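You operate a simulated robot arm through the tools that you are given. There is no shell and no other tool.

The job below is to be done with a simulated robot arm. You get a single attempt, and the scene is never put back.

JOB
Stand the cup in the blue tray, stir it smooth, put it back.
Fine: the stick from the grey pot goes into the yellow pot. Set down upright: clear cup.

Only the result counts: the job must be done as asked and must still hold three seconds after the hand-in. Knocking over, shifting, dropping, spilling or breaking anything else fails it.

ROBOT AND FRAMES
A 7-joint arm with a two-finger parallel gripper, fixed in place. Base frame: the origin is on the floor under the middle of its stand, x ahead of it, y to its left, z up; the work surface is at about z = 800. Lengths are in mm, angles in rad, forces in N, time in s.
With the tool pointing down near the work surface it reaches from about 240 to 680 mm from the base axis. Its first joint turns from -1.152 to 1.152 rad. Payload 2.4 kg.
The TCP is the grasp point between the finger pads, 30 mm short of the fingertips. In the tool frame z runs along the fingers and y along their closing line. Largest opening 94 mm; finger width 28, thickness 10; the body of the gripper, 50 by 96 mm, starts 55 mm behind the TCP.
Orientation is that of the tool frame in the base frame, as a unit quaternion [x, y, z, w]. With the fingers straight down and closing along the base's y, the tool's x points along the base's -x, its y along +y and its z along -z.

CONTROLS
- The arm moves only by the tool play_rows. Its argument "commands" is a list of rows, each a list of 3 entries, a list of its own where there are three numbers: the shift along the tool's x, y, z in mm, then the turn, a rotation vector about the tool's x, y, z in rad, then the gripper command, from -1 (shut) to 1 (fully open), values between in proportion. In form: [[[x, y, z], [ax, ay, az], jaw], ...]. A call has 1 to 20 rows; each row shifts and turns the commanded pose from where the row before left it, along the tool's axes as they then stand. A row lasts 0.2 s, in which the tool goes at most 50 mm and 0.15 rad; a call with a longer step from one row to the next is refused whole, and so is a gripper value outside its range. A pose out of reach is approached as far as the arm can. The call stops where the force on the tool passes 40 N (or 10 N more than at its start, if that is more) or the arm is blocked; 0.2 s more then pass. Each finger travels about 153 mm/s and halts on what it meets, pressing with about 24 N; the grip force reading is that of the motor and also rises with nothing between the fingers. The clock runs only during rows and for 0.2 s after the last one: add rows that do not move to give the fingers time. It gives the time, the measured TCP pose, the force on the tool (base axes), the opening and the grip force at its end, in the units of the frame above (readings bear some noise), with the torque about the TCP (base axes, N m) and any sound that the robot's microphone picked up, and new pictures: "show" is both (left out), scene, wrist or none.
- Cameras (640 x 400 px; columns grow to the right, rows downward): "scene" is fixed at [36.1, 501.4, 1411.9]; the picture's right is [-0.57, -0.82, 0.00], its down [-0.70, 0.48, -0.53] and it looks along [0.44, -0.30, -0.85] (base axes); focal length 214 px, centre (320, 200). "wrist" rides on the gripper at [76, 14, -102] in the tool frame; the picture's right is [-0.18, 0.98, 0.00], its down [-0.75, -0.14, -0.64] and it looks along [-0.63, -0.12, 0.77] (tool axes); focal length 243 px, centre (320, 200). There is no depth. A picture from a camera that has moved, and an enlarged one, comes with that camera's place and axes in the base frame and with its lens.
- zoom(camera, box): a new picture of the part [left, top, right, bottom] of that camera's present view, enlarged. The clock stands still meanwhile.
- sign_off(): hands the job in; it is judged then, once.

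Places have to be worked out from the pictures, the camera data and where the tool is seen. Open the gripper and draw the arm clear of the work before you hand the job in, unless the task says otherwise.

The tools are called after ">>>" as a command line: name --argument value ..., lists and objects as JSON in quotes. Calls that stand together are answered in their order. play_rows: Moves the arm, as the interface text tells. Its arguments: {"type":"object","properties":{"commands":{"type":"array","items":{"type":"array"}},"show":{"type":"string","enum":["both","scene","wrist","none"]}},"required":["commands"]} The other tools are called the same way: zoom (camera, box) takes an enlarged picture of a part of a camera's view; sign_off () hands the job in.

At the start:

```text
time: 0.0
position: [311.0, 318.8, 1168.5]
ee_rot: [0.0, 1.0, 0.0, 0.0]
force: [-0.3, 0.1, 0.4]
torque: [0.0, 0.0, -0.02]
opening: 94.2
gripper_force: 0.1
```

scene: 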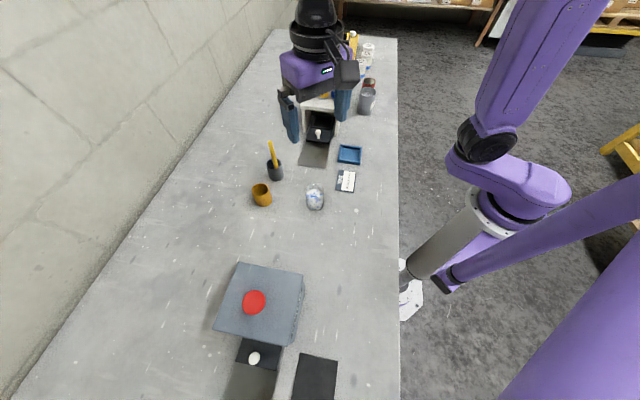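
wrist: 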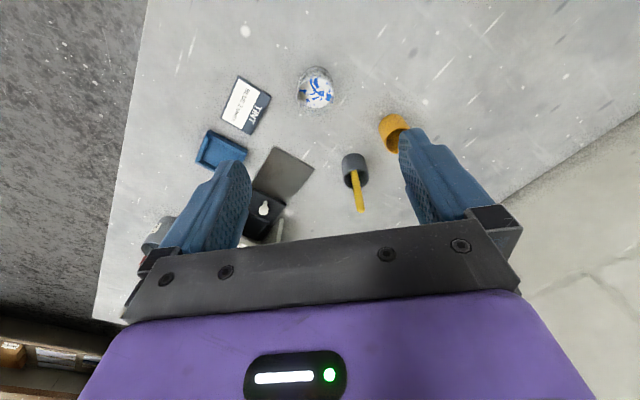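

I'll start by looking closer at both views to identify the cup, the pots, the stick, the tray and the card.

>>> zoom --camera "scene" --box '[230, 60, 410, 220]'

>>> zoom --camera "wrist" --box '[180, 40, 440, 240]'

>>> zoom --camera "scene" --box '[190, 240, 370, 400]'

```text
2.50 times, centred on (320, 140) of scene
camera zoom: at [36.1, 501.4, 1411.9], right [-0.57, -0.82, 0.0], down [-0.7, 0.48, -0.53], along [0.44, -0.3, -0.85], focal length 536 px, centre (320, 350)
```

zoom: 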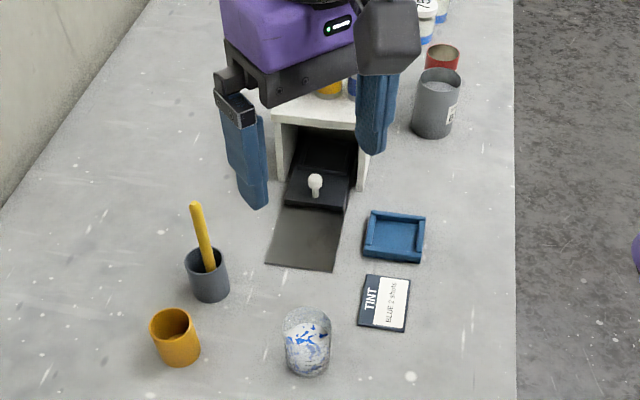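

```text
2.00 times, centred on (310, 140) of wrist
camera zoom: at [235.3, 334.6, 1271.7], right [0.18, 0.98, 0.0], down [0.75, -0.14, 0.64], along [0.63, -0.12, -0.77], focal length 485 px, centre (340, 320)
```

zoom: 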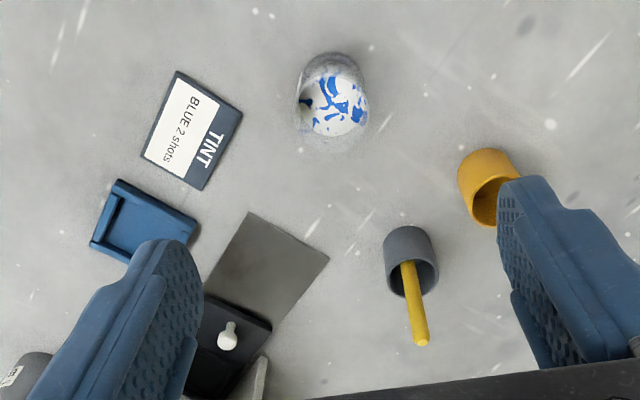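

```text
2.50 times, centred on (280, 320) of scene
camera zoom: at [36.1, 501.4, 1411.9], right [-0.57, -0.82, 0.0], down [-0.7, 0.48, -0.53], along [0.44, -0.3, -0.85], focal length 536 px, centre (420, -100)
```

zoom: 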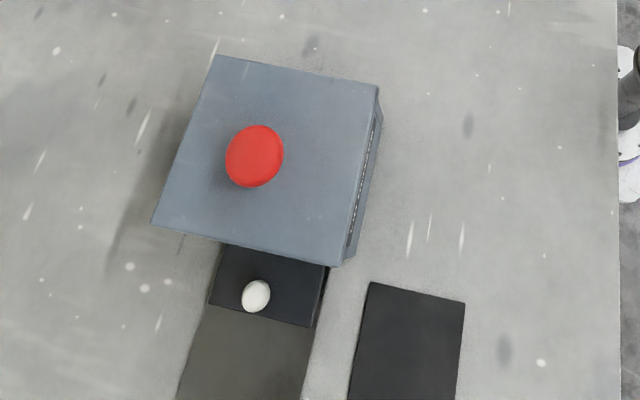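

The clear cup looks to be near (352, 307), the tray near (452, 78), the grey pot with the stick near (524, 355) and the yellow pot near (452, 438). I'll move above the cup, jaws open, to refine these from closer in.

>>> play_rows --commands '[[[-8, -2, 25], [0, 0, 0], 1], [[-8, -2, 30], [0, 0, 0], 1], [[-8, -2, 30], [0, 0, 0], 1], [[-8, -3, 30], [0, 0, 0], 1], [[-8, -3, 25], [0, 0, 0], 1], [[0, 0, 0], [0, 0, 0], 1]]'

```text
time: 1.4
position: [350.9, 305.1, 1026.8]
ee_rot: [0.0, 1.0, 0.0, 0.0]
force: [1.0, -0.1, -0.4]
torque: [-0.02, -0.01, 0.01]
opening: 93.9
gripper_force: 0.1
camera wrist: at [275.8, 320.9, 1130.3], right [0.18, 0.98, 0.0], down [0.75, -0.14, 0.64], along [0.63, -0.12, -0.77], focal length 243 px, centre (320, 200)
```

scene: 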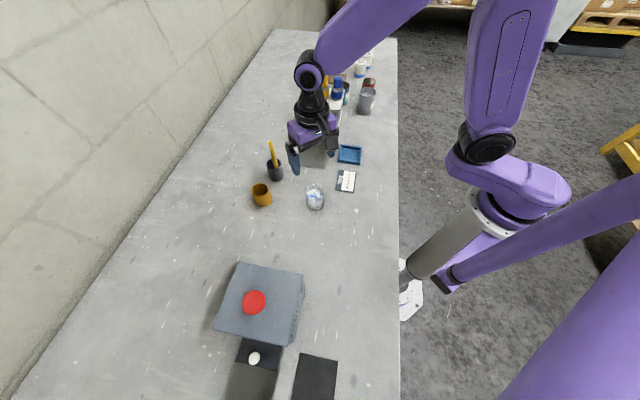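
wrist: 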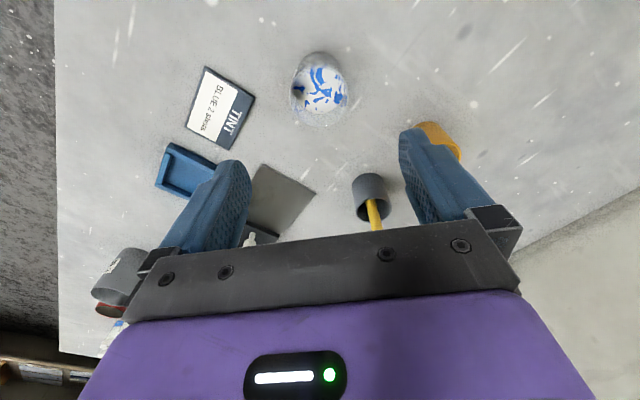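

The cup appears nearly straight below the TCP. I'll zoom in the wrist view to measure the cup, tray and pots.

>>> zoom --camera "wrist" --box '[270, 40, 370, 140]'

>>> zoom --camera "wrist" --box '[140, 130, 240, 210]'

>>> zoom --camera "wrist" --box '[330, 100, 490, 240]'

>>> zoom --camera "scene" --box '[290, 130, 370, 220]'

>>> zoom --camera "scene" --box '[240, 130, 320, 220]'

```text
4.00 times, centred on (320, 90) of wrist
camera zoom: at [275.8, 320.9, 1130.3], right [0.18, 0.98, 0.0], down [0.75, -0.14, 0.64], along [0.63, -0.12, -0.77], focal length 970 px, centre (320, 640)
```

zoom: 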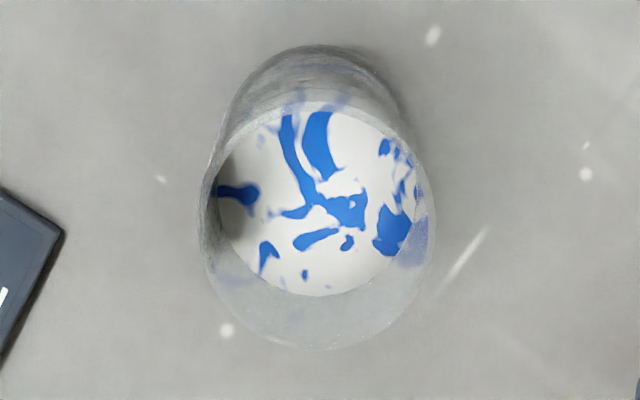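

```text
5.00 times, centred on (190, 170) of wrist
camera zoom: at [275.8, 320.9, 1130.3], right [0.18, 0.98, 0.0], down [0.75, -0.14, 0.64], along [0.63, -0.12, -0.77], focal length 1213 px, centre (970, 350)
```

zoom: 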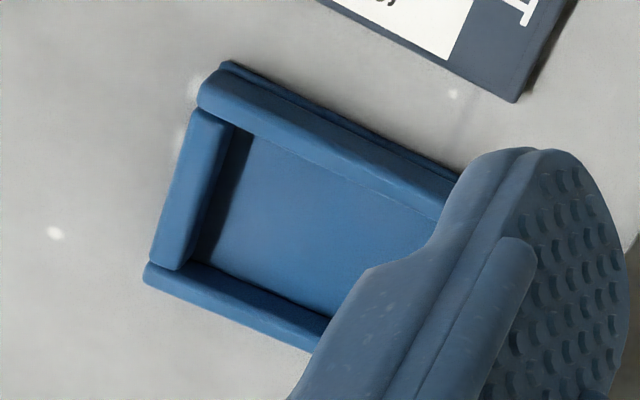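

```text
2.86 times, centred on (410, 170) of wrist
camera zoom: at [275.8, 320.9, 1130.3], right [0.18, 0.98, 0.0], down [0.75, -0.14, 0.64], along [0.63, -0.12, -0.77], focal length 693 px, centre (63, 286)
```

zoom: 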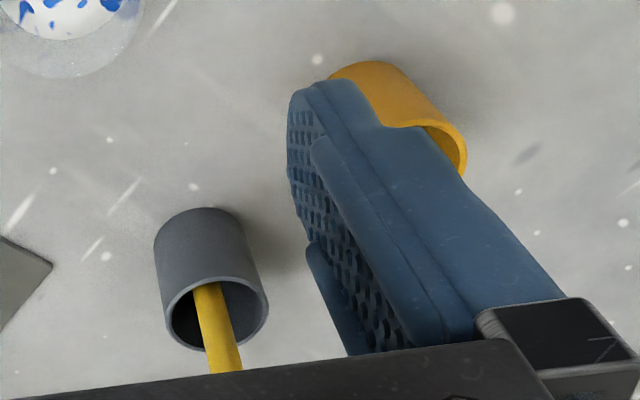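

```text
4.44 times, centred on (330, 175) of scene
camera zoom: at [36.1, 501.4, 1411.9], right [-0.57, -0.82, 0.0], down [-0.7, 0.48, -0.53], along [0.44, -0.3, -0.85], focal length 953 px, centre (276, 311)
```

zoom: 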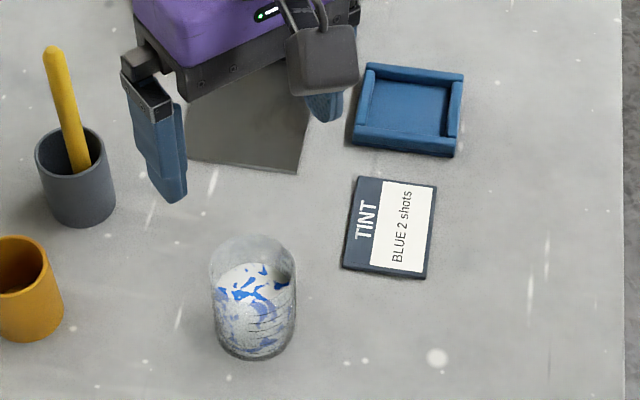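

```text
4.44 times, centred on (280, 175) of scene
camera zoom: at [36.1, 501.4, 1411.9], right [-0.57, -0.82, 0.0], down [-0.7, 0.48, -0.53], along [0.44, -0.3, -0.85], focal length 953 px, centre (498, 311)
```

zoom: 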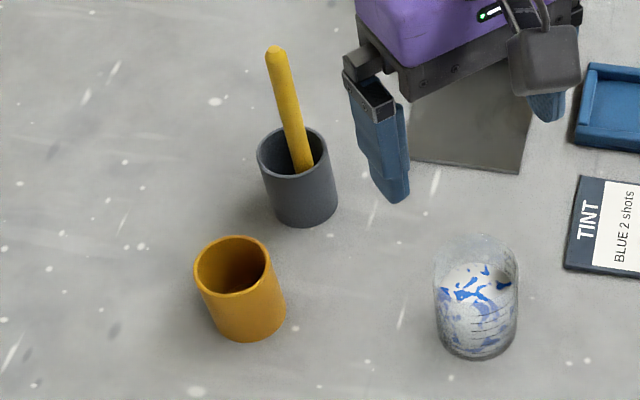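

The cup measures about 58 mm across and 78 mm tall, centred near (351.5, 307). Before grasping it, I'll look at the tray from above to get its exact centre, angle and wall height.

>>> play_rows --commands '[[[-11, -28, 3], [0, 0, 0], 1], [[-11, -28, 3], [0, 0, 0], 1], [[-11, -28, 3], [0, 0, 0], 1], [[-11, -28, 4], [0, 0, 0], 1], [[-11, -28, 4], [0, 0, 0], 1], [[-11, -28, 4], [0, 0, 0], 1], [[-11, -28, 4], [0, 0, 0], 1], [[-11, -29, 4], [0, 0, 0], 1], [[0, 0, 0], [0, 0, 0], 1]]'

>>> zoom --camera "wrist" --box '[230, 20, 410, 150]'

>>> zoom --camera "scene" --box '[320, 130, 380, 180]'

>>> zoom --camera "scene" --box '[240, 130, 300, 220]'

```text
time: 3.4
position: [437.9, 81.4, 1000.1]
ee_rot: [-0.001, 1.0, 0.0, 0.0]
force: [0.2, 0.0, -0.1]
torque: [0.02, -0.03, 0.02]
opening: 94.0
gripper_force: 0.1
camera wrist: at [363.7, 97.4, 1104.0], right [0.18, 0.98, 0.0], down [0.75, -0.14, 0.64], along [0.63, -0.12, -0.77], focal length 243 px, centre (320, 200)
```

scene: 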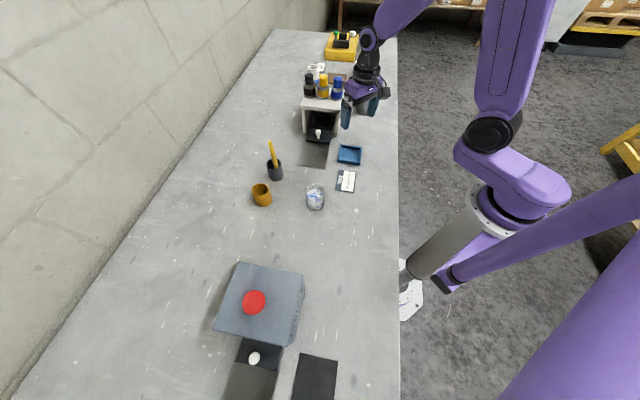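
wrist: 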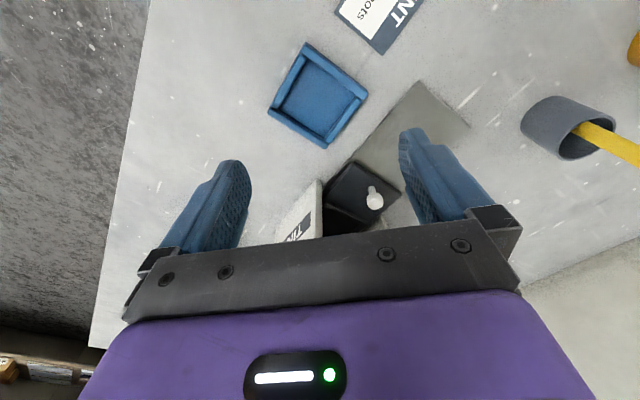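

```text
3.08 times, centred on (320, 85) of wrist
camera zoom: at [363.7, 97.4, 1104.0], right [0.18, 0.98, 0.0], down [0.75, -0.14, 0.64], along [0.63, -0.12, -0.77], focal length 746 px, centre (320, 554)
```

zoom: 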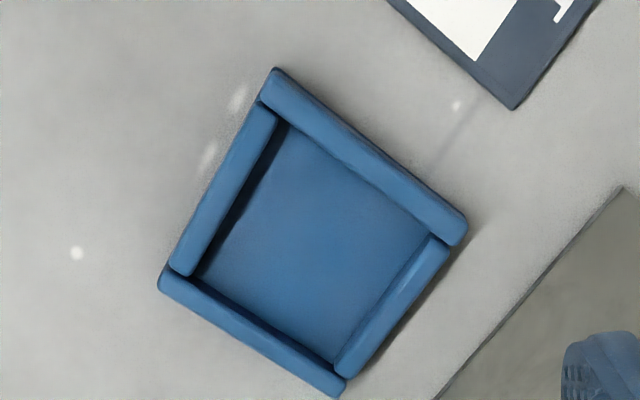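

```text
8.00 times, centred on (350, 155) of scene
camera zoom: at [36.1, 501.4, 1411.9], right [-0.57, -0.82, 0.0], down [-0.7, 0.48, -0.53], along [0.44, -0.3, -0.85], focal length 1716 px, centre (80, 560)
```

zoom: 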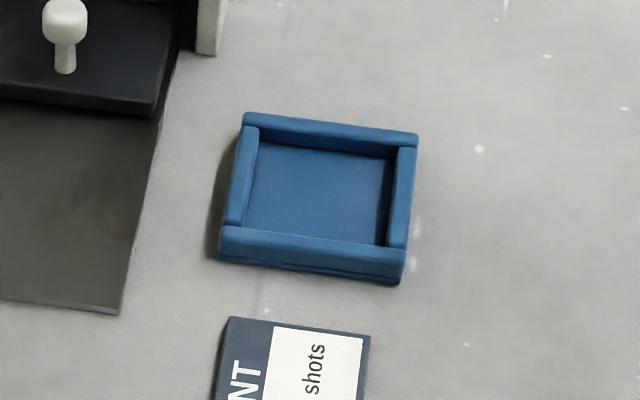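

```text
4.44 times, centred on (270, 175) of scene
camera zoom: at [36.1, 501.4, 1411.9], right [-0.57, -0.82, 0.0], down [-0.7, 0.48, -0.53], along [0.44, -0.3, -0.85], focal length 953 px, centre (542, 311)
```

zoom: 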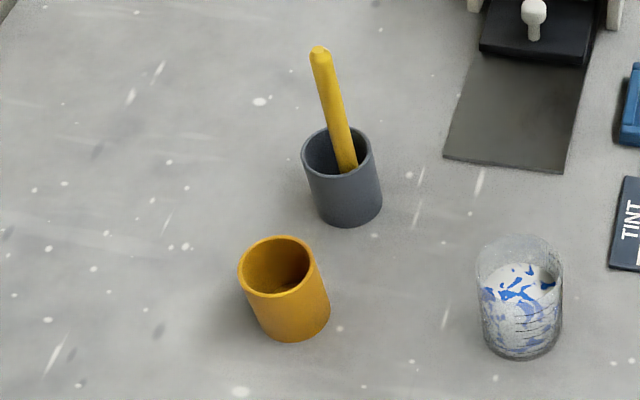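

The tray is a square of about 85 mm outside and 65 mm inside, turned 45°, centred near (455, 77), with walls to about z = 819. I'll go back over the cup and stop with the fingertips just above the rim to check the alignment.

>>> play_rows --commands '[[[10, 28, 5], [0, 0, 0], 1], [[11, 28, 5], [0, 0, 0], 1], [[11, 28, 10], [0, 0, 0], 1], [[11, 28, 10], [0, 0, 0], 1], [[11, 28, 10], [0, 0, 0], 1], [[11, 28, 10], [0, 0, 0], 1], [[11, 28, 10], [0, 0, 0], 1], [[11, 29, 10], [0, 0, 0], 1], [[0, 0, 0], [0, 0, 0], 1], [[0, 0, 0], [0, 0, 0], 1]]'

>>> zoom --camera "wrist" --box '[220, 60, 420, 220]'

>>> zoom --camera "scene" --box '[270, 130, 350, 220]'

```text
time: 5.6
position: [354.1, 307.5, 928.8]
ee_rot: [0.0, 1.0, 0.0, 0.001]
force: [1.1, -0.4, 0.5]
torque: [0.0, 0.04, 0.01]
opening: 94.2
gripper_force: 0.0
camera wrist: at [277.1, 322.8, 1032.1], right [0.18, 0.98, 0.0], down [0.75, -0.14, 0.64], along [0.63, -0.12, -0.77], focal length 243 px, centre (320, 200)
```

scene: 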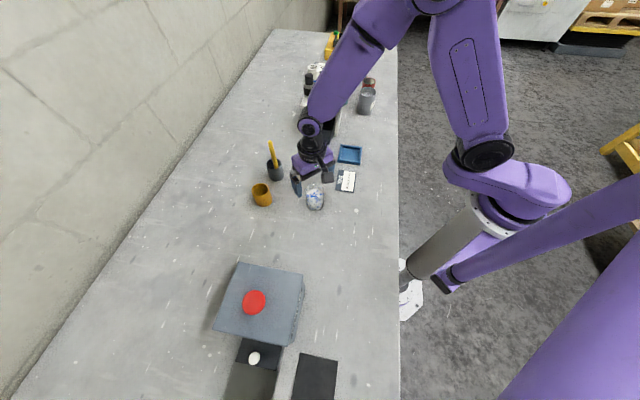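
wrist: 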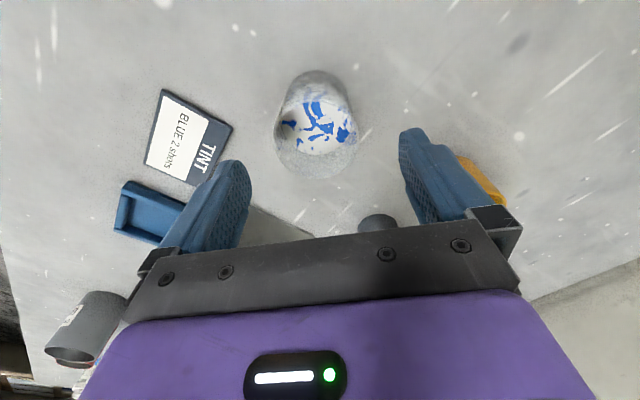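

```text
2.50 times, centred on (320, 140) of wrist
camera zoom: at [277.1, 322.8, 1032.1], right [0.18, 0.98, 0.0], down [0.75, -0.14, 0.64], along [0.63, -0.12, -0.77], focal length 606 px, centre (320, 350)
```

zoom: 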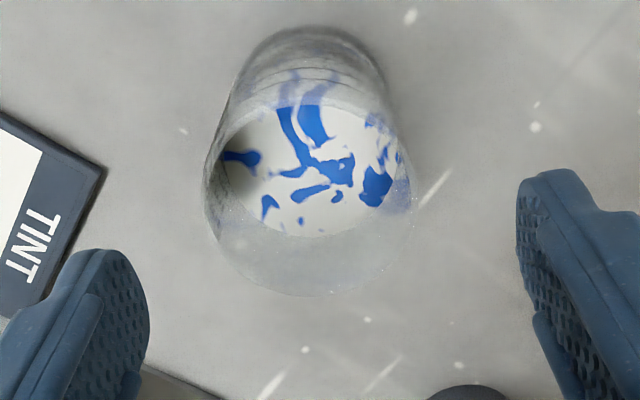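

```text
4.44 times, centred on (310, 175) of scene
camera zoom: at [36.1, 501.5, 1411.9], right [-0.57, -0.82, 0.0], down [-0.7, 0.48, -0.53], along [0.44, -0.3, -0.85], focal length 953 px, centre (364, 311)
```

zoom: 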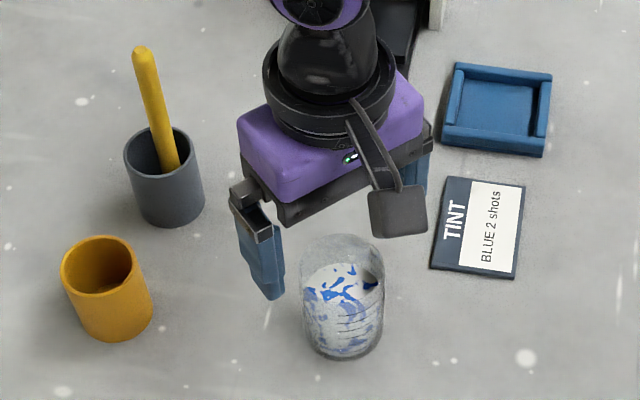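

The wrist view puts the cup about 2–3 mm to the −y side of the tool. I'll shift the tool that way and settle, to check the readings before going down.

>>> play_rows --commands '[[[1, -2.5, 0], [0, 0, 0], 1], [[0, 0, 0], [0, 0, 0], 1], [[0, 0, 0], [0, 0, 0], 1]]' --show "none"

>>> zoom --camera "wrist" --box '[240, 60, 400, 190]'

```text
time: 6.4
position: [350.8, 303.9, 929.9]
ee_rot: [0.0, 1.0, 0.0, 0.0]
force: [0.1, 0.4, 0.9]
torque: [-0.01, 0.0, 0.0]
opening: 94.2
gripper_force: 0.1
```

```text
3.08 times, centred on (320, 125) of wrist
camera zoom: at [275.7, 319.7, 1032.6], right [0.18, 0.98, 0.0], down [0.75, -0.14, 0.64], along [0.63, -0.12, -0.77], focal length 746 px, centre (320, 431)
```

zoom: 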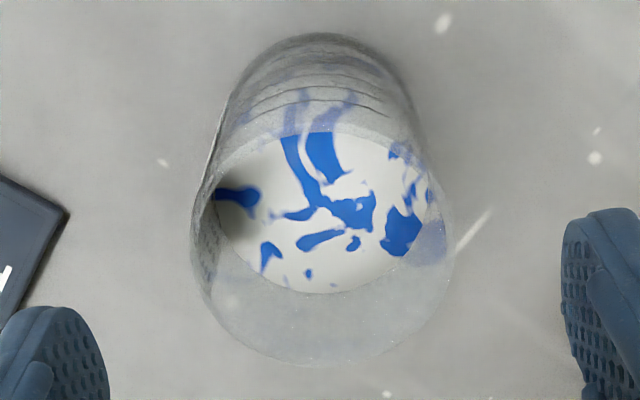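

The tool is now centred over the cup, which I put at about (350.5, 304.7). I'll descend straight to z ≈ 857, then close gently on the cup's upper wall.

>>> play_rows --commands '[[[0, 0.3, 15], [0, 0, 0], 1], [[0, 0, 15], [0, 0, 0], 1], [[0, 0, 15], [0, 0, 0], 1], [[0, 0, 15], [0, 0, 0], 1], [[0, 0, 12], [0, 0, 0], 1], [[0, 0, 0], [0, 0, 0], 1]]'

>>> zoom --camera "wrist" --box '[220, 100, 420, 260]'

```text
time: 7.8
position: [351.6, 304.4, 858.8]
ee_rot: [-0.001, 1.0, 0.0, -0.001]
force: [0.0, 1.0, -0.3]
torque: [0.02, 0.02, 0.02]
opening: 93.8
gripper_force: 0.0
camera wrist: at [275.2, 319.8, 960.9], right [0.18, 0.98, 0.0], down [0.75, -0.14, 0.64], along [0.63, -0.12, -0.77], focal length 243 px, centre (320, 200)
```

scene: 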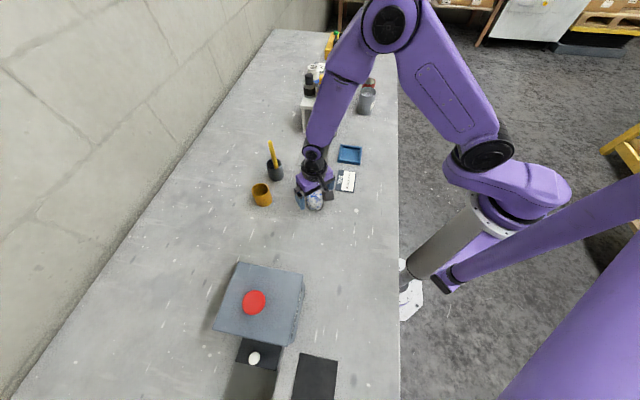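
wrist: 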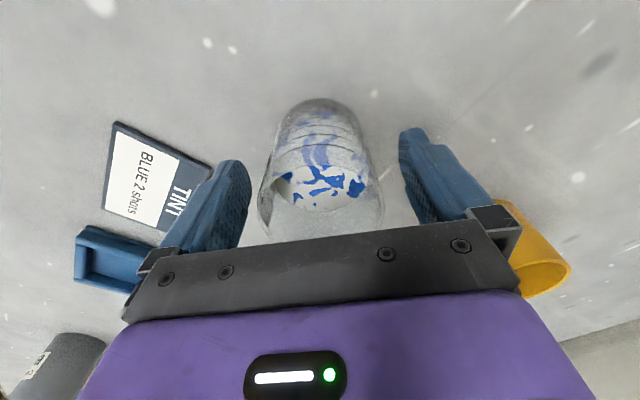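

```text
2.50 times, centred on (320, 180) of wrist
camera zoom: at [275.2, 319.8, 960.9], right [0.18, 0.98, 0.0], down [0.75, -0.14, 0.64], along [0.63, -0.12, -0.77], focal length 606 px, centre (320, 250)
```

zoom: 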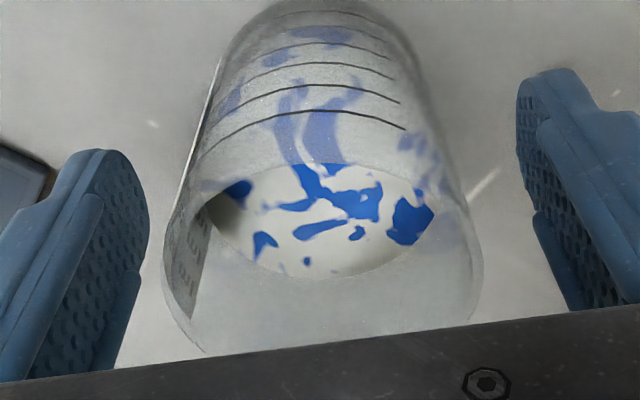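

The cup sits centred between the pads. I'll close in steps to just under its diameter and watch the grip reading.

>>> play_rows --commands '[[[0, 0, 0], [0, 0, 0], 0.45], [[0, 0, 0], [0, 0, 0], 0.3], [[0, 0, 0], [0, 0, 0], 0.2], [[0, 0, 0], [0, 0, 0], 0.1], [[0, 0, 0], [0, 0, 0], 0.1], [[0, 0, 0], [0, 0, 0], 0.1]]'

>>> zoom --camera "wrist" --box '[220, 100, 420, 260]'

```text
time: 9.2
position: [350.4, 304.0, 856.9]
ee_rot: [0.0, 1.0, 0.0, 0.0]
force: [-0.4, 0.0, 3.1]
torque: [-0.06, 0.0, 0.01]
opening: 58.3
gripper_force: 24.0
camera wrist: at [275.2, 319.8, 961.1], right [0.18, 0.98, 0.0], down [0.75, -0.14, 0.64], along [0.63, -0.12, -0.77], focal length 243 px, centre (320, 200)
```

scene: 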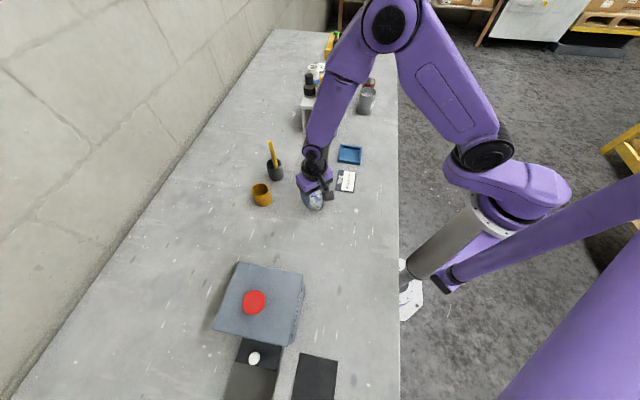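
wrist: 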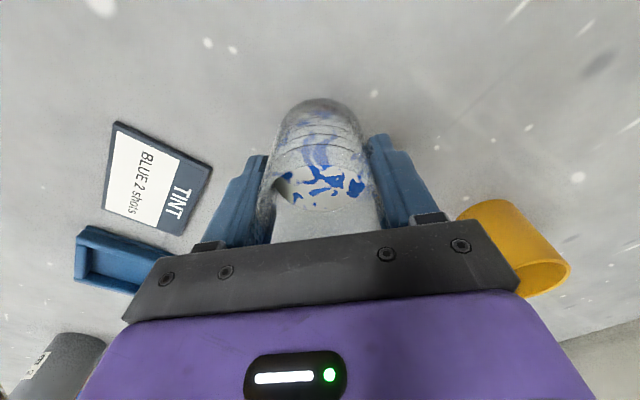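

```text
2.50 times, centred on (320, 180) of wrist
camera zoom: at [275.2, 319.8, 961.1], right [0.18, 0.98, 0.0], down [0.75, -0.14, 0.64], along [0.63, -0.12, -0.77], focal length 606 px, centre (320, 250)
```

zoom: 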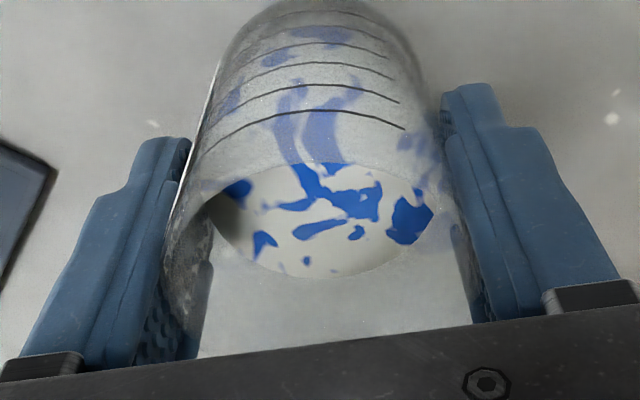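

Gripped: opening 58.3 mm, force 24 N. I'll lift slowly about 55 mm, keeping the cup level.

>>> play_rows --commands '[[[0, 0, -2], [0, 0, 0], 0.1], [[0, 0, -4], [0, 0, 0], 0.1], [[0, 0, -8], [0, 0, 0], 0.1], [[0, 0, -10], [0, 0, 0], 0.1], [[0, 0, -10], [0, 0, 0], 0.1], [[0, 0, -10], [0, 0, 0], 0.1], [[0, 0, -7], [0, 0, 0], 0.1], [[0, 0, -4], [0, 0, 0], 0.1], [[0, 0, 0], [0, 0, 0], 0.1]]'

>>> zoom --camera "wrist" --box '[220, 80, 420, 240]'

>>> zoom --camera "scene" --box '[270, 130, 350, 220]'

```text
time: 11.2
position: [351.2, 304.4, 912.0]
ee_rot: [0.0, 1.0, 0.0, 0.0]
force: [0.4, -0.4, -1.3]
torque: [-0.01, 0.01, -0.02]
opening: 58.7
gripper_force: 24.5
camera wrist: at [275.5, 320.0, 1015.7], right [0.18, 0.98, 0.0], down [0.75, -0.14, 0.64], along [0.63, -0.12, -0.77], focal length 243 px, centre (320, 200)
```

scene: 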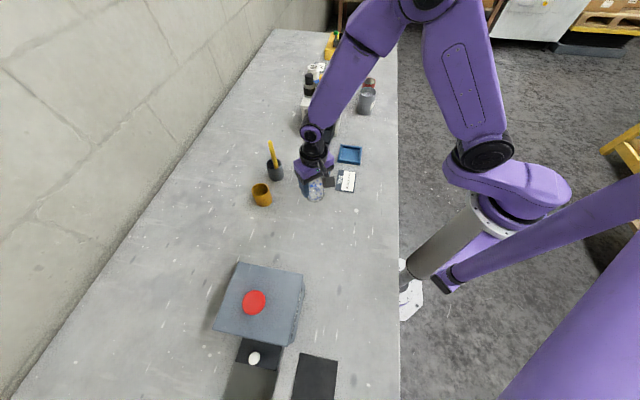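
wrist: 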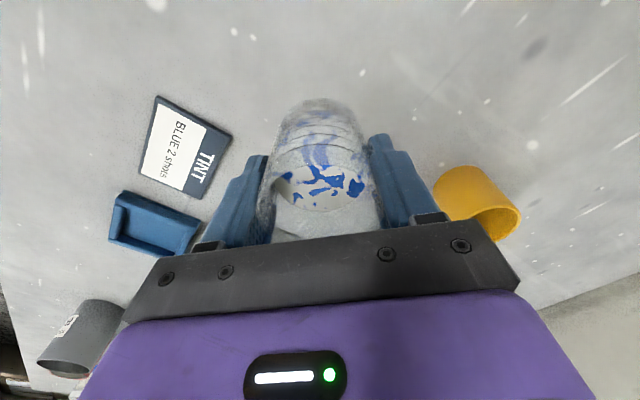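

```text
2.50 times, centred on (320, 160) of wrist
camera zoom: at [275.5, 320.0, 1015.7], right [0.18, 0.98, 0.0], down [0.75, -0.14, 0.64], along [0.63, -0.12, -0.77], focal length 606 px, centre (320, 300)
```

zoom: 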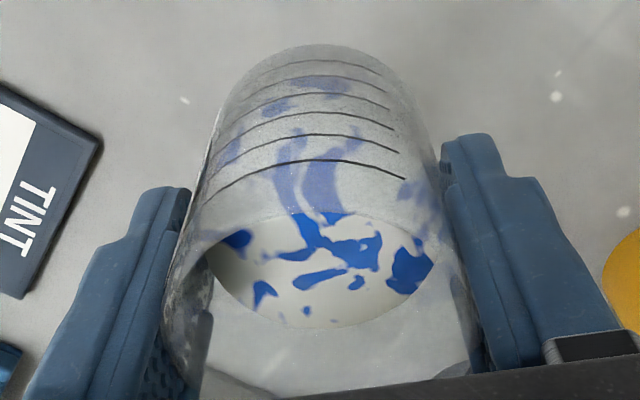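

```text
4.44 times, centred on (310, 175) of scene
camera zoom: at [36.1, 501.5, 1411.9], right [-0.57, -0.82, 0.0], down [-0.7, 0.48, -0.53], along [0.44, -0.3, -0.85], focal length 953 px, centre (364, 311)
```

zoom: 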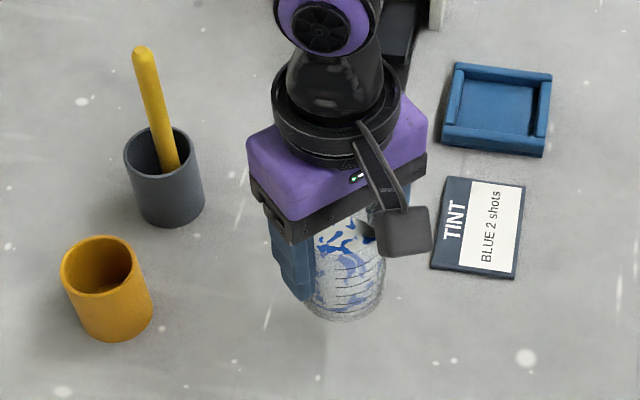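

The cup is lifted and held firmly. I'll carry it level to above the tray with gentle ramps.

>>> play_rows --commands '[[[-1.66, -3.64, 0], [0, 0, 0], 0.1], [[-3.33, -7.28, 0], [0, 0, 0], 0.1], [[-4.99, -10.91, 0], [0, 0, 0], 0.1], [[-6.017, -13.16, 0], [0, 0, 0], 0.1], [[-6.017, -13.16, 0], [0, 0, 0], 0.1], [[-6.017, -13.16, 0], [0, 0, 0], 0.1], [[-6.017, -13.16, 0], [0, 0, 0], 0.1], [[-6.017, -13.16, 0], [0, 0, 0], 0.1], [[-6.017, -13.16, 0], [0, 0, 0], 0.1], [[-6.017, -13.16, 0], [0, 0, 0], 0.1], [[-6.017, -13.16, 0], [0, 0, 0], 0.1], [[-6.017, -13.16, 0], [0, 0, 0], 0.1], [[-6.017, -13.16, 0], [0, 0, 0], 0.1], [[-6.017, -13.16, 0], [0, 0, 0], 0.1], [[-6.017, -13.16, 0], [0, 0, 0], 0.1], [[-6.017, -13.16, 0], [0, 0, 0], 0.1], [[-6.017, -13.16, 0], [0, 0, 0], 0.1], [[-4.99, -10.91, 0], [0, 0, 0], 0.1], [[-3.33, -7.28, 0], [0, 0, 0], 0.1], [[-1.66, -3.64, 0], [0, 0, 0], 0.1]]'

>>> play_rows --commands '[[[0, 0, 0], [0, 0, 0], 0.1], [[0, 0, 0], [0, 0, 0], 0.1]]' --show "none"

>>> zoom --camera "wrist" --box '[220, 40, 420, 200]'

>>> zoom --camera "scene" --box '[310, 110, 390, 190]'

```text
time: 15.4
position: [455.0, 76.2, 912.4]
ee_rot: [-0.001, 1.0, 0.0, 0.0]
force: [0.4, 0.7, -1.5]
torque: [0.0, 0.01, -0.01]
opening: 58.5
gripper_force: 24.0
camera wrist: at [379.0, 91.7, 1016.0], right [0.18, 0.98, 0.0], down [0.75, -0.14, 0.64], along [0.63, -0.12, -0.77], focal length 243 px, centre (320, 200)
```

scene: 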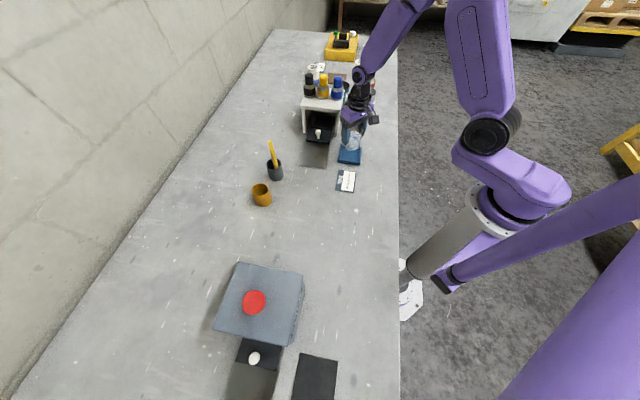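
wrist: 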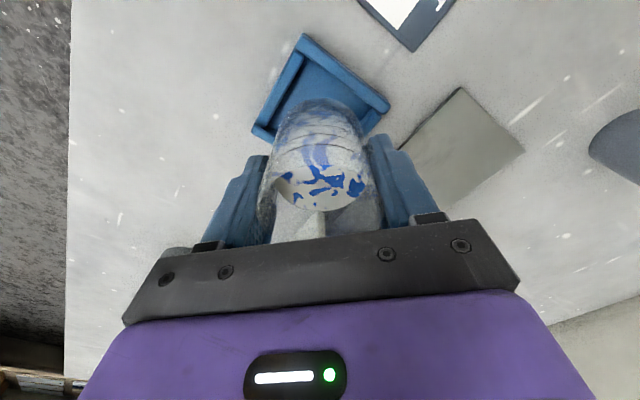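

```text
time: 16.0
position: [454.0, 76.0, 911.9]
ee_rot: [0.0, 1.0, 0.0, 0.0]
force: [-1.2, -1.0, -1.8]
torque: [0.05, -0.01, 0.01]
opening: 58.5
gripper_force: 24.6
```

```text
2.50 times, centred on (320, 120) of wrist
camera zoom: at [379.0, 91.8, 1016.0], right [0.18, 0.98, 0.0], down [0.75, -0.14, 0.64], along [0.63, -0.12, -0.77], focal length 606 px, centre (320, 400)
```

zoom: 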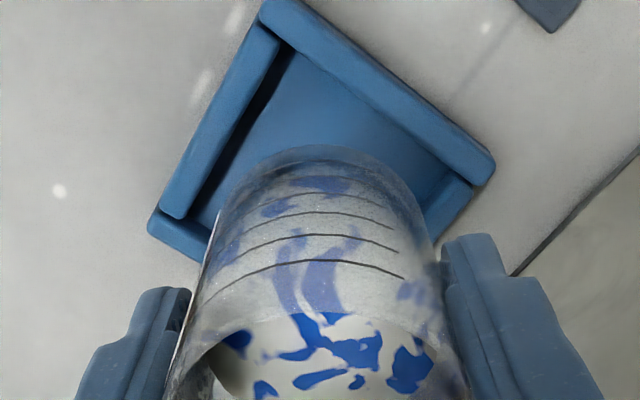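

```text
5.00 times, centred on (350, 150) of scene
camera zoom: at [36.1, 501.4, 1411.9], right [-0.57, -0.82, 0.0], down [-0.7, 0.48, -0.53], along [0.44, -0.3, -0.85], focal length 1072 px, centre (170, 450)
```

zoom: 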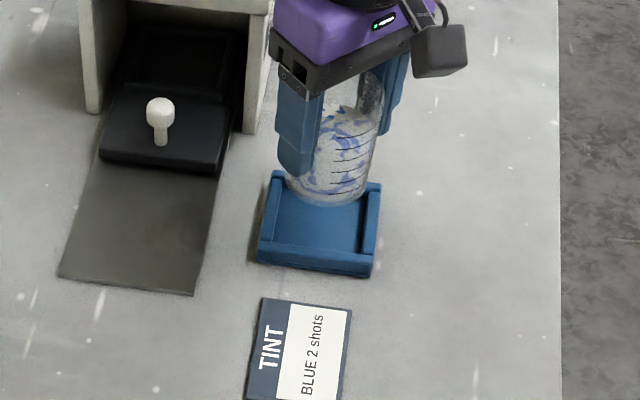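

The cup is above the tray. I need the cup-to-tray offset to within a couple of millimetres, so I'll zoom in further on both cameras before lowering.

>>> zoom --camera "scene" --box '[330, 130, 370, 170]'

>>> zoom --camera "wrist" --box '[240, 20, 400, 130]'

```text
10.00 times, centred on (350, 150) of scene
camera zoom: at [36.1, 501.4, 1411.9], right [-0.57, -0.82, 0.0], down [-0.7, 0.48, -0.53], along [0.44, -0.3, -0.85], focal length 2145 px, centre (20, 700)
```

zoom: 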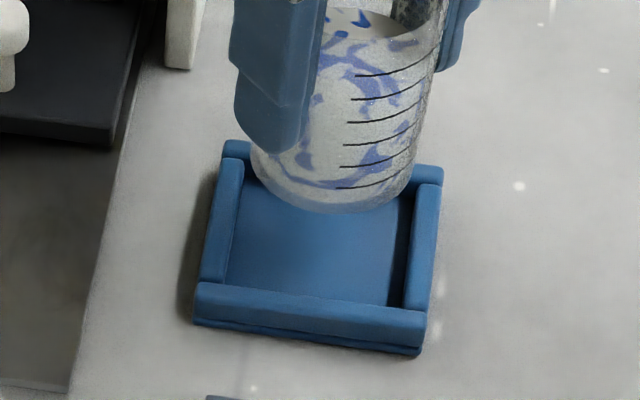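

```text
3.64 times, centred on (320, 75) of wrist
camera zoom: at [379.0, 91.8, 1016.0], right [0.18, 0.98, 0.0], down [0.75, -0.14, 0.64], along [0.63, -0.12, -0.77], focal length 882 px, centre (320, 654)
```

zoom: 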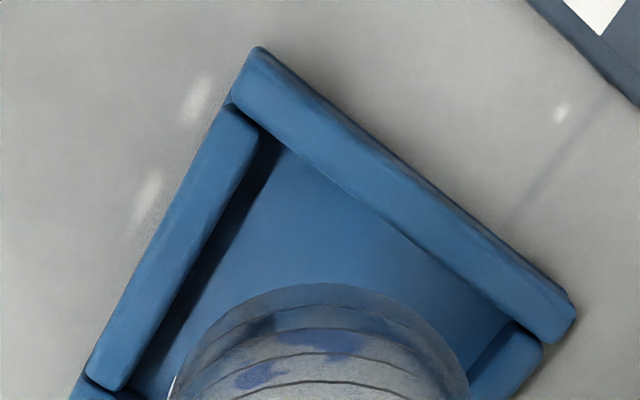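

Both cameras agree that the tray centre is about 2 mm to the −y side of the cup. I'll correct that and lower until the cup base sits between the walls, just above the floor, then look again.

>>> play_rows --commands '[[[0, -1.9, 0], [0, 0, 0], 0.1], [[0, 0, 4], [0, 0, 0], 0.1], [[0, 0, 8], [0, 0, 0], 0.1], [[0, 0, 8], [0, 0, 0], 0.1], [[0, 0, 5], [0, 0, 0], 0.1], [[0, 0, 3], [0, 0, 0], 0.1], [[0, 0, 0], [0, 0, 0], 0.1]]'

>>> zoom --camera "scene" --box '[330, 130, 370, 170]'

>>> zoom --camera "wrist" --box '[240, 40, 400, 150]'

```text
time: 17.6
position: [454.3, 74.0, 885.1]
ee_rot: [0.0, 1.0, 0.0, 0.0]
force: [0.7, -0.8, -1.9]
torque: [0.02, 0.02, -0.02]
opening: 58.5
gripper_force: 23.5
camera wrist: at [378.6, 89.8, 987.4], right [0.18, 0.98, 0.0], down [0.75, -0.14, 0.64], along [0.63, -0.12, -0.77], focal length 243 px, centre (320, 200)
```

scene: 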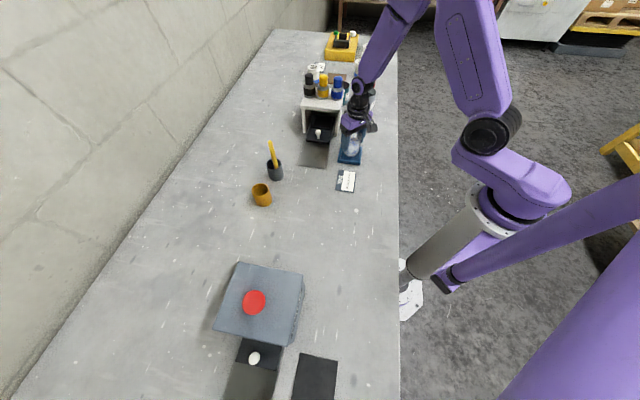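
wrist: 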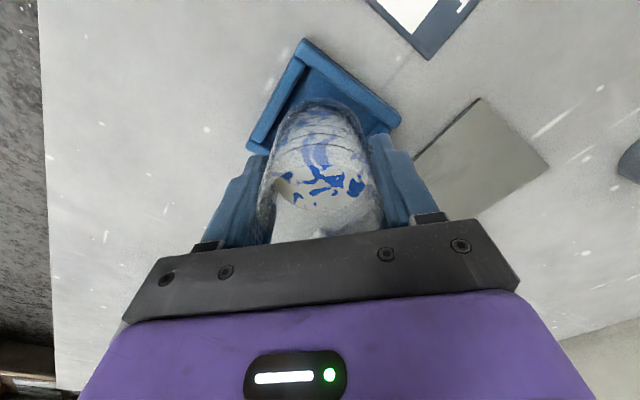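

```text
10.00 times, centred on (350, 150) of scene
camera zoom: at [36.1, 501.4, 1411.9], right [-0.57, -0.82, 0.0], down [-0.7, 0.48, -0.53], along [0.44, -0.3, -0.85], focal length 2145 px, centre (20, 700)
```

zoom: 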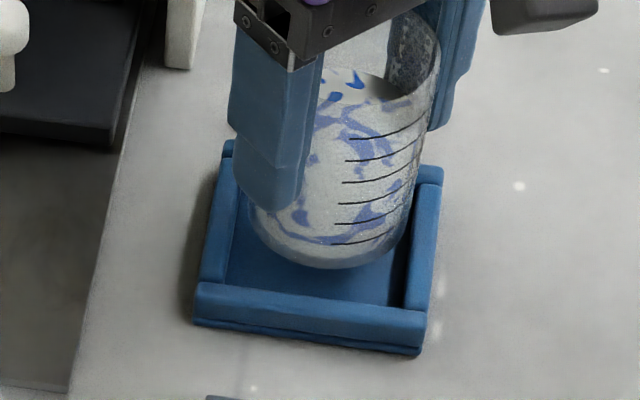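

```text
3.64 times, centred on (320, 95) of wrist
camera zoom: at [378.6, 89.8, 987.4], right [0.18, 0.98, 0.0], down [0.75, -0.14, 0.64], along [0.63, -0.12, -0.77], focal length 882 px, centre (320, 582)
```

zoom: 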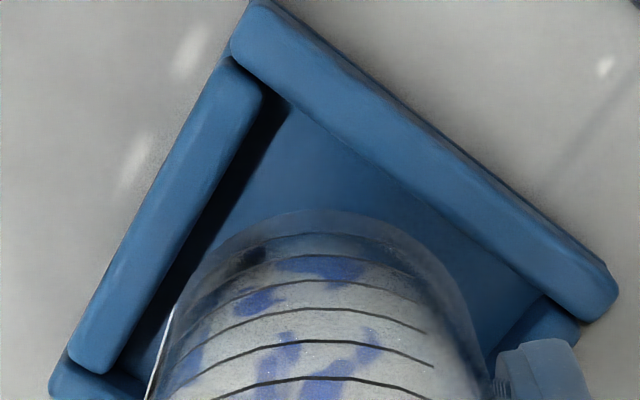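

The distances from the cup axis to the two near walls come out at 32.9 and 31.8 mm, against a cup radius of 29.2, so it is close to centred. I'll nudge +0.4 mm in y and keep lowering slowly, watching the force.

>>> play_rows --commands '[[[0, 0.4, 3], [0, 0, 0], 0.1], [[0, 0, 4], [0, 0, 0], 0.1], [[0, 0, 4], [0, 0, 0], 0.1], [[0, 0, 3], [0, 0, 0], 0.1], [[0, 0, 2], [0, 0, 0], 0.1], [[0, 0, 0], [0, 0, 0], 0.1]]'

>>> zoom --camera "scene" --box '[330, 130, 370, 170]'

>>> zoom --camera "wrist" --box '[240, 50, 400, 160]'

```text
time: 19.0
position: [455.1, 74.7, 868.8]
ee_rot: [0.0, 1.0, 0.001, 0.0]
force: [0.1, 0.2, -1.9]
torque: [0.01, 0.02, 0.02]
opening: 58.7
gripper_force: 24.3
camera wrist: at [380.1, 90.5, 971.9], right [0.18, 0.98, 0.0], down [0.75, -0.14, 0.64], along [0.63, -0.12, -0.77], focal length 243 px, centre (320, 200)
```

scene: 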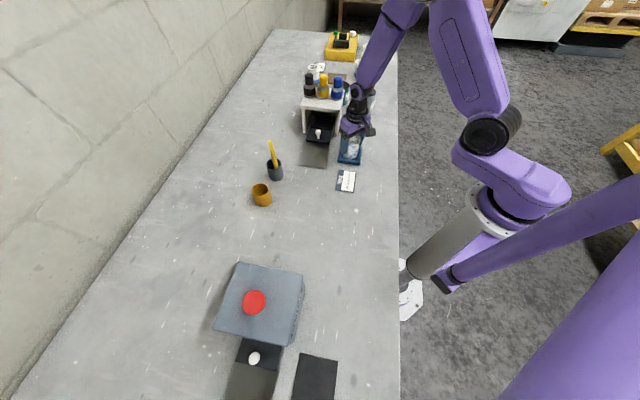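
wrist: 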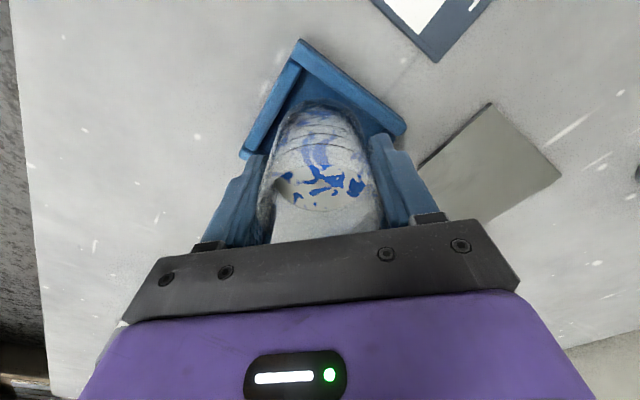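

```text
10.00 times, centred on (350, 150) of scene
camera zoom: at [36.1, 501.4, 1411.9], right [-0.57, -0.82, 0.0], down [-0.7, 0.48, -0.53], along [0.44, -0.3, -0.85], focal length 2145 px, centre (20, 700)
```

zoom: 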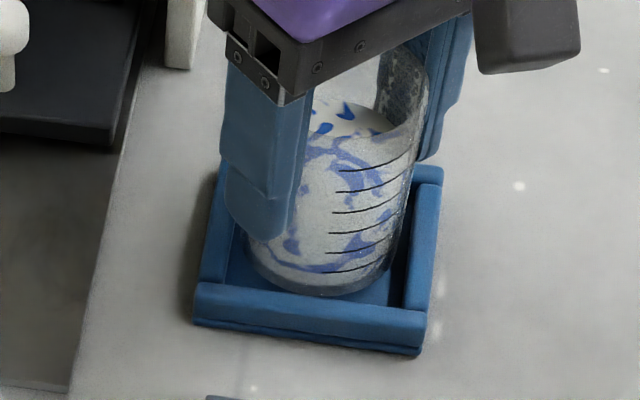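

```text
3.64 times, centred on (320, 105) of wrist
camera zoom: at [380.1, 90.5, 971.9], right [0.18, 0.98, 0.0], down [0.75, -0.14, 0.64], along [0.63, -0.12, -0.77], focal length 882 px, centre (320, 546)
```

zoom: 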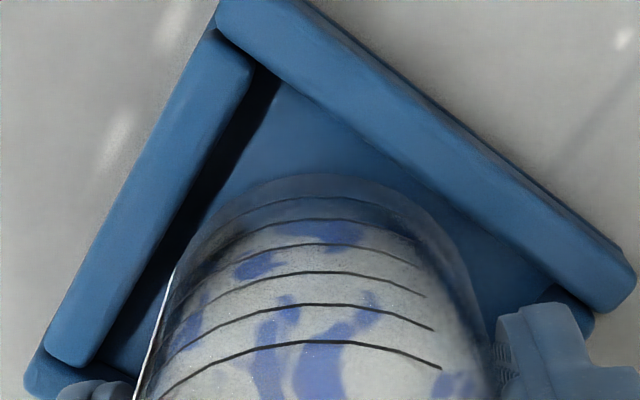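

The base is now below the wall tops with no contact force. I'll lower in 1 mm steps and read the force to find the floor.

>>> play_rows --commands '[[[0, 0, 1.5], [0, 0, 0], 0.1], [[0, 0, 1.5], [0, 0, 0], 0.1], [[0, 0, 1], [0, 0, 0], 0.1], [[0, 0, 1], [0, 0, 0], 0.1], [[0, 0, 0], [0, 0, 0], 0.1]]' --show "none"

```text
time: 20.2
position: [454.5, 74.1, 862.2]
ee_rot: [0.0, 1.0, 0.0, 0.001]
force: [-1.0, 1.5, 5.6]
torque: [0.12, 0.07, 0.03]
opening: 58.6
gripper_force: 24.3
```

The force has risen to +5.6 N, which suggests the cup has reached the floor. I'll check the pictures before releasing.

>>> zoom --camera "scene" --box '[330, 130, 370, 170]'

>>> zoom --camera "wrist" --box '[240, 50, 400, 160]'

>>> play_rows --commands '[[[0, 0, 0.5], [0, 0, 0], 0.1], [[0, 0, 0], [0, 0, 0], 0.1]]' --show "none"

```text
10.00 times, centred on (350, 150) of scene
camera zoom: at [36.0, 501.4, 1411.9], right [-0.57, -0.82, 0.0], down [-0.7, 0.48, -0.53], along [0.44, -0.3, -0.85], focal length 2145 px, centre (20, 700)
```

zoom: 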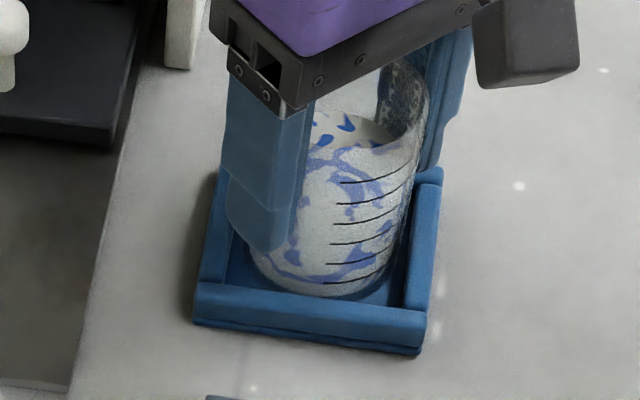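

```text
3.64 times, centred on (320, 105) of wrist
camera zoom: at [379.4, 89.8, 966.4], right [0.18, 0.98, 0.0], down [0.75, -0.14, 0.64], along [0.63, -0.12, -0.77], focal length 882 px, centre (320, 546)
```

zoom: 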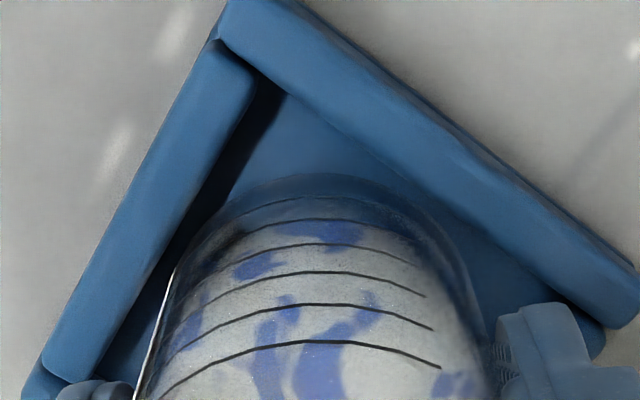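

```text
time: 20.8
position: [454.6, 74.1, 863.9]
ee_rot: [0.0, 1.0, 0.0, 0.001]
force: [-1.1, -1.4, 9.9]
torque: [0.02, 0.07, 0.0]
opening: 58.3
gripper_force: 24.0
```

The force rises in line with the push and there is almost no torque, so the cup is resting on the tray floor (about z = 806). I'll relax the push and open the fingers.

>>> play_rows --commands '[[[0, 0, -0.7], [0, 0, 0], 0.1], [[0, 0, 0], [0, 0, 0], 0.1], [[0, 0, 0], [0, 0, 0], 0.3], [[0, 0, 0], [0, 0, 0], 0.5], [[0, 0, 0], [0, 0, 0], 0.8], [[0, 0, 0], [0, 0, 0], 0.8], [[0, 0, 0], [0, 0, 0], 0.8]]'

>>> zoom --camera "scene" --box '[330, 130, 370, 170]'

>>> zoom --camera "wrist" --box '[240, 50, 400, 160]'

```text
time: 22.4
position: [454.8, 73.6, 863.3]
ee_rot: [0.0, 1.0, -0.001, -0.001]
force: [-0.2, 0.2, -0.3]
torque: [-0.01, 0.01, 0.0]
opening: 84.5
gripper_force: 0.0
camera wrist: at [379.6, 90.0, 966.5], right [0.18, 0.98, 0.0], down [0.75, -0.14, 0.64], along [0.63, -0.12, -0.77], focal length 243 px, centre (320, 200)
```

scene: 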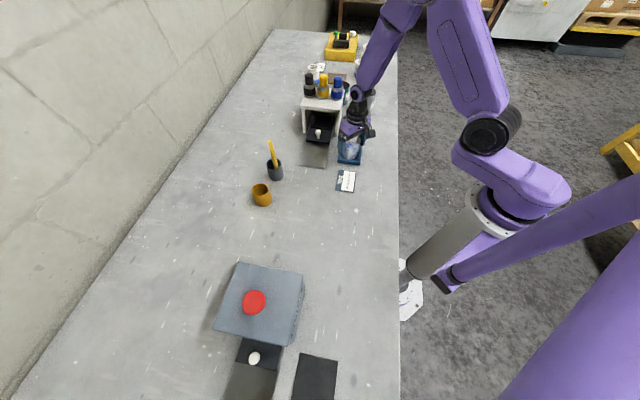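
wrist: 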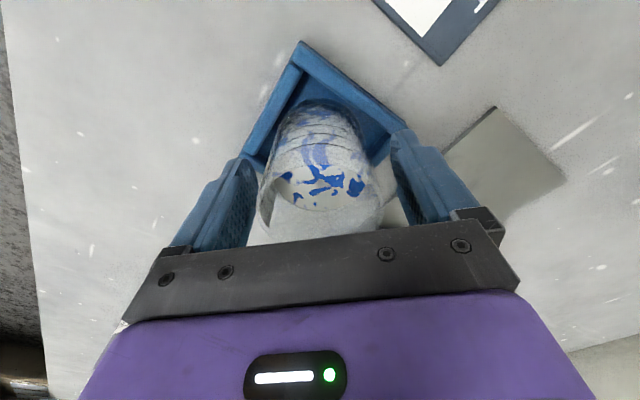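

```text
10.00 times, centred on (350, 150) of scene
camera zoom: at [36.1, 501.4, 1411.9], right [-0.57, -0.82, 0.0], down [-0.7, 0.48, -0.53], along [0.44, -0.3, -0.85], focal length 2145 px, centre (20, 700)
```

zoom: 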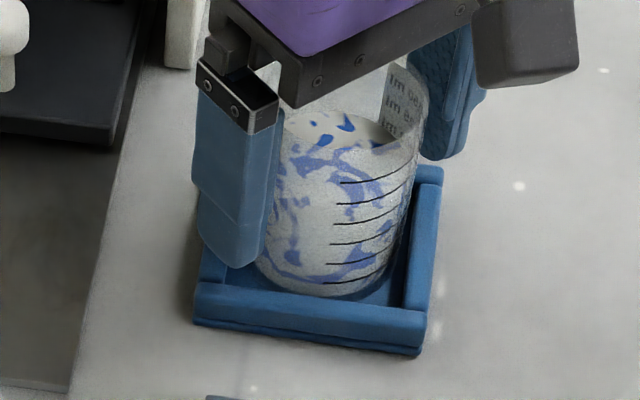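

```text
3.64 times, centred on (320, 105) of wrist
camera zoom: at [379.6, 90.0, 966.5], right [0.18, 0.98, 0.0], down [0.75, -0.14, 0.64], along [0.63, -0.12, -0.77], focal length 882 px, centre (320, 546)
```

zoom: 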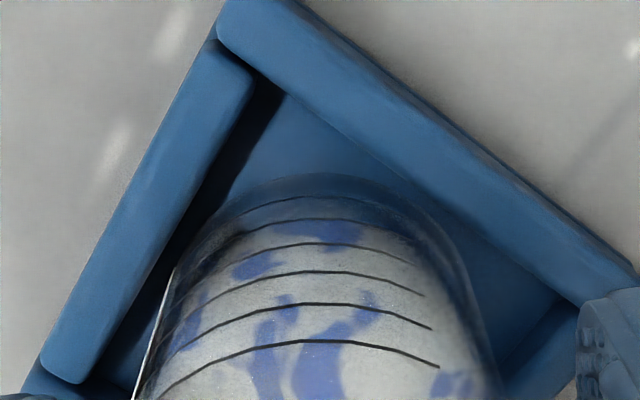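

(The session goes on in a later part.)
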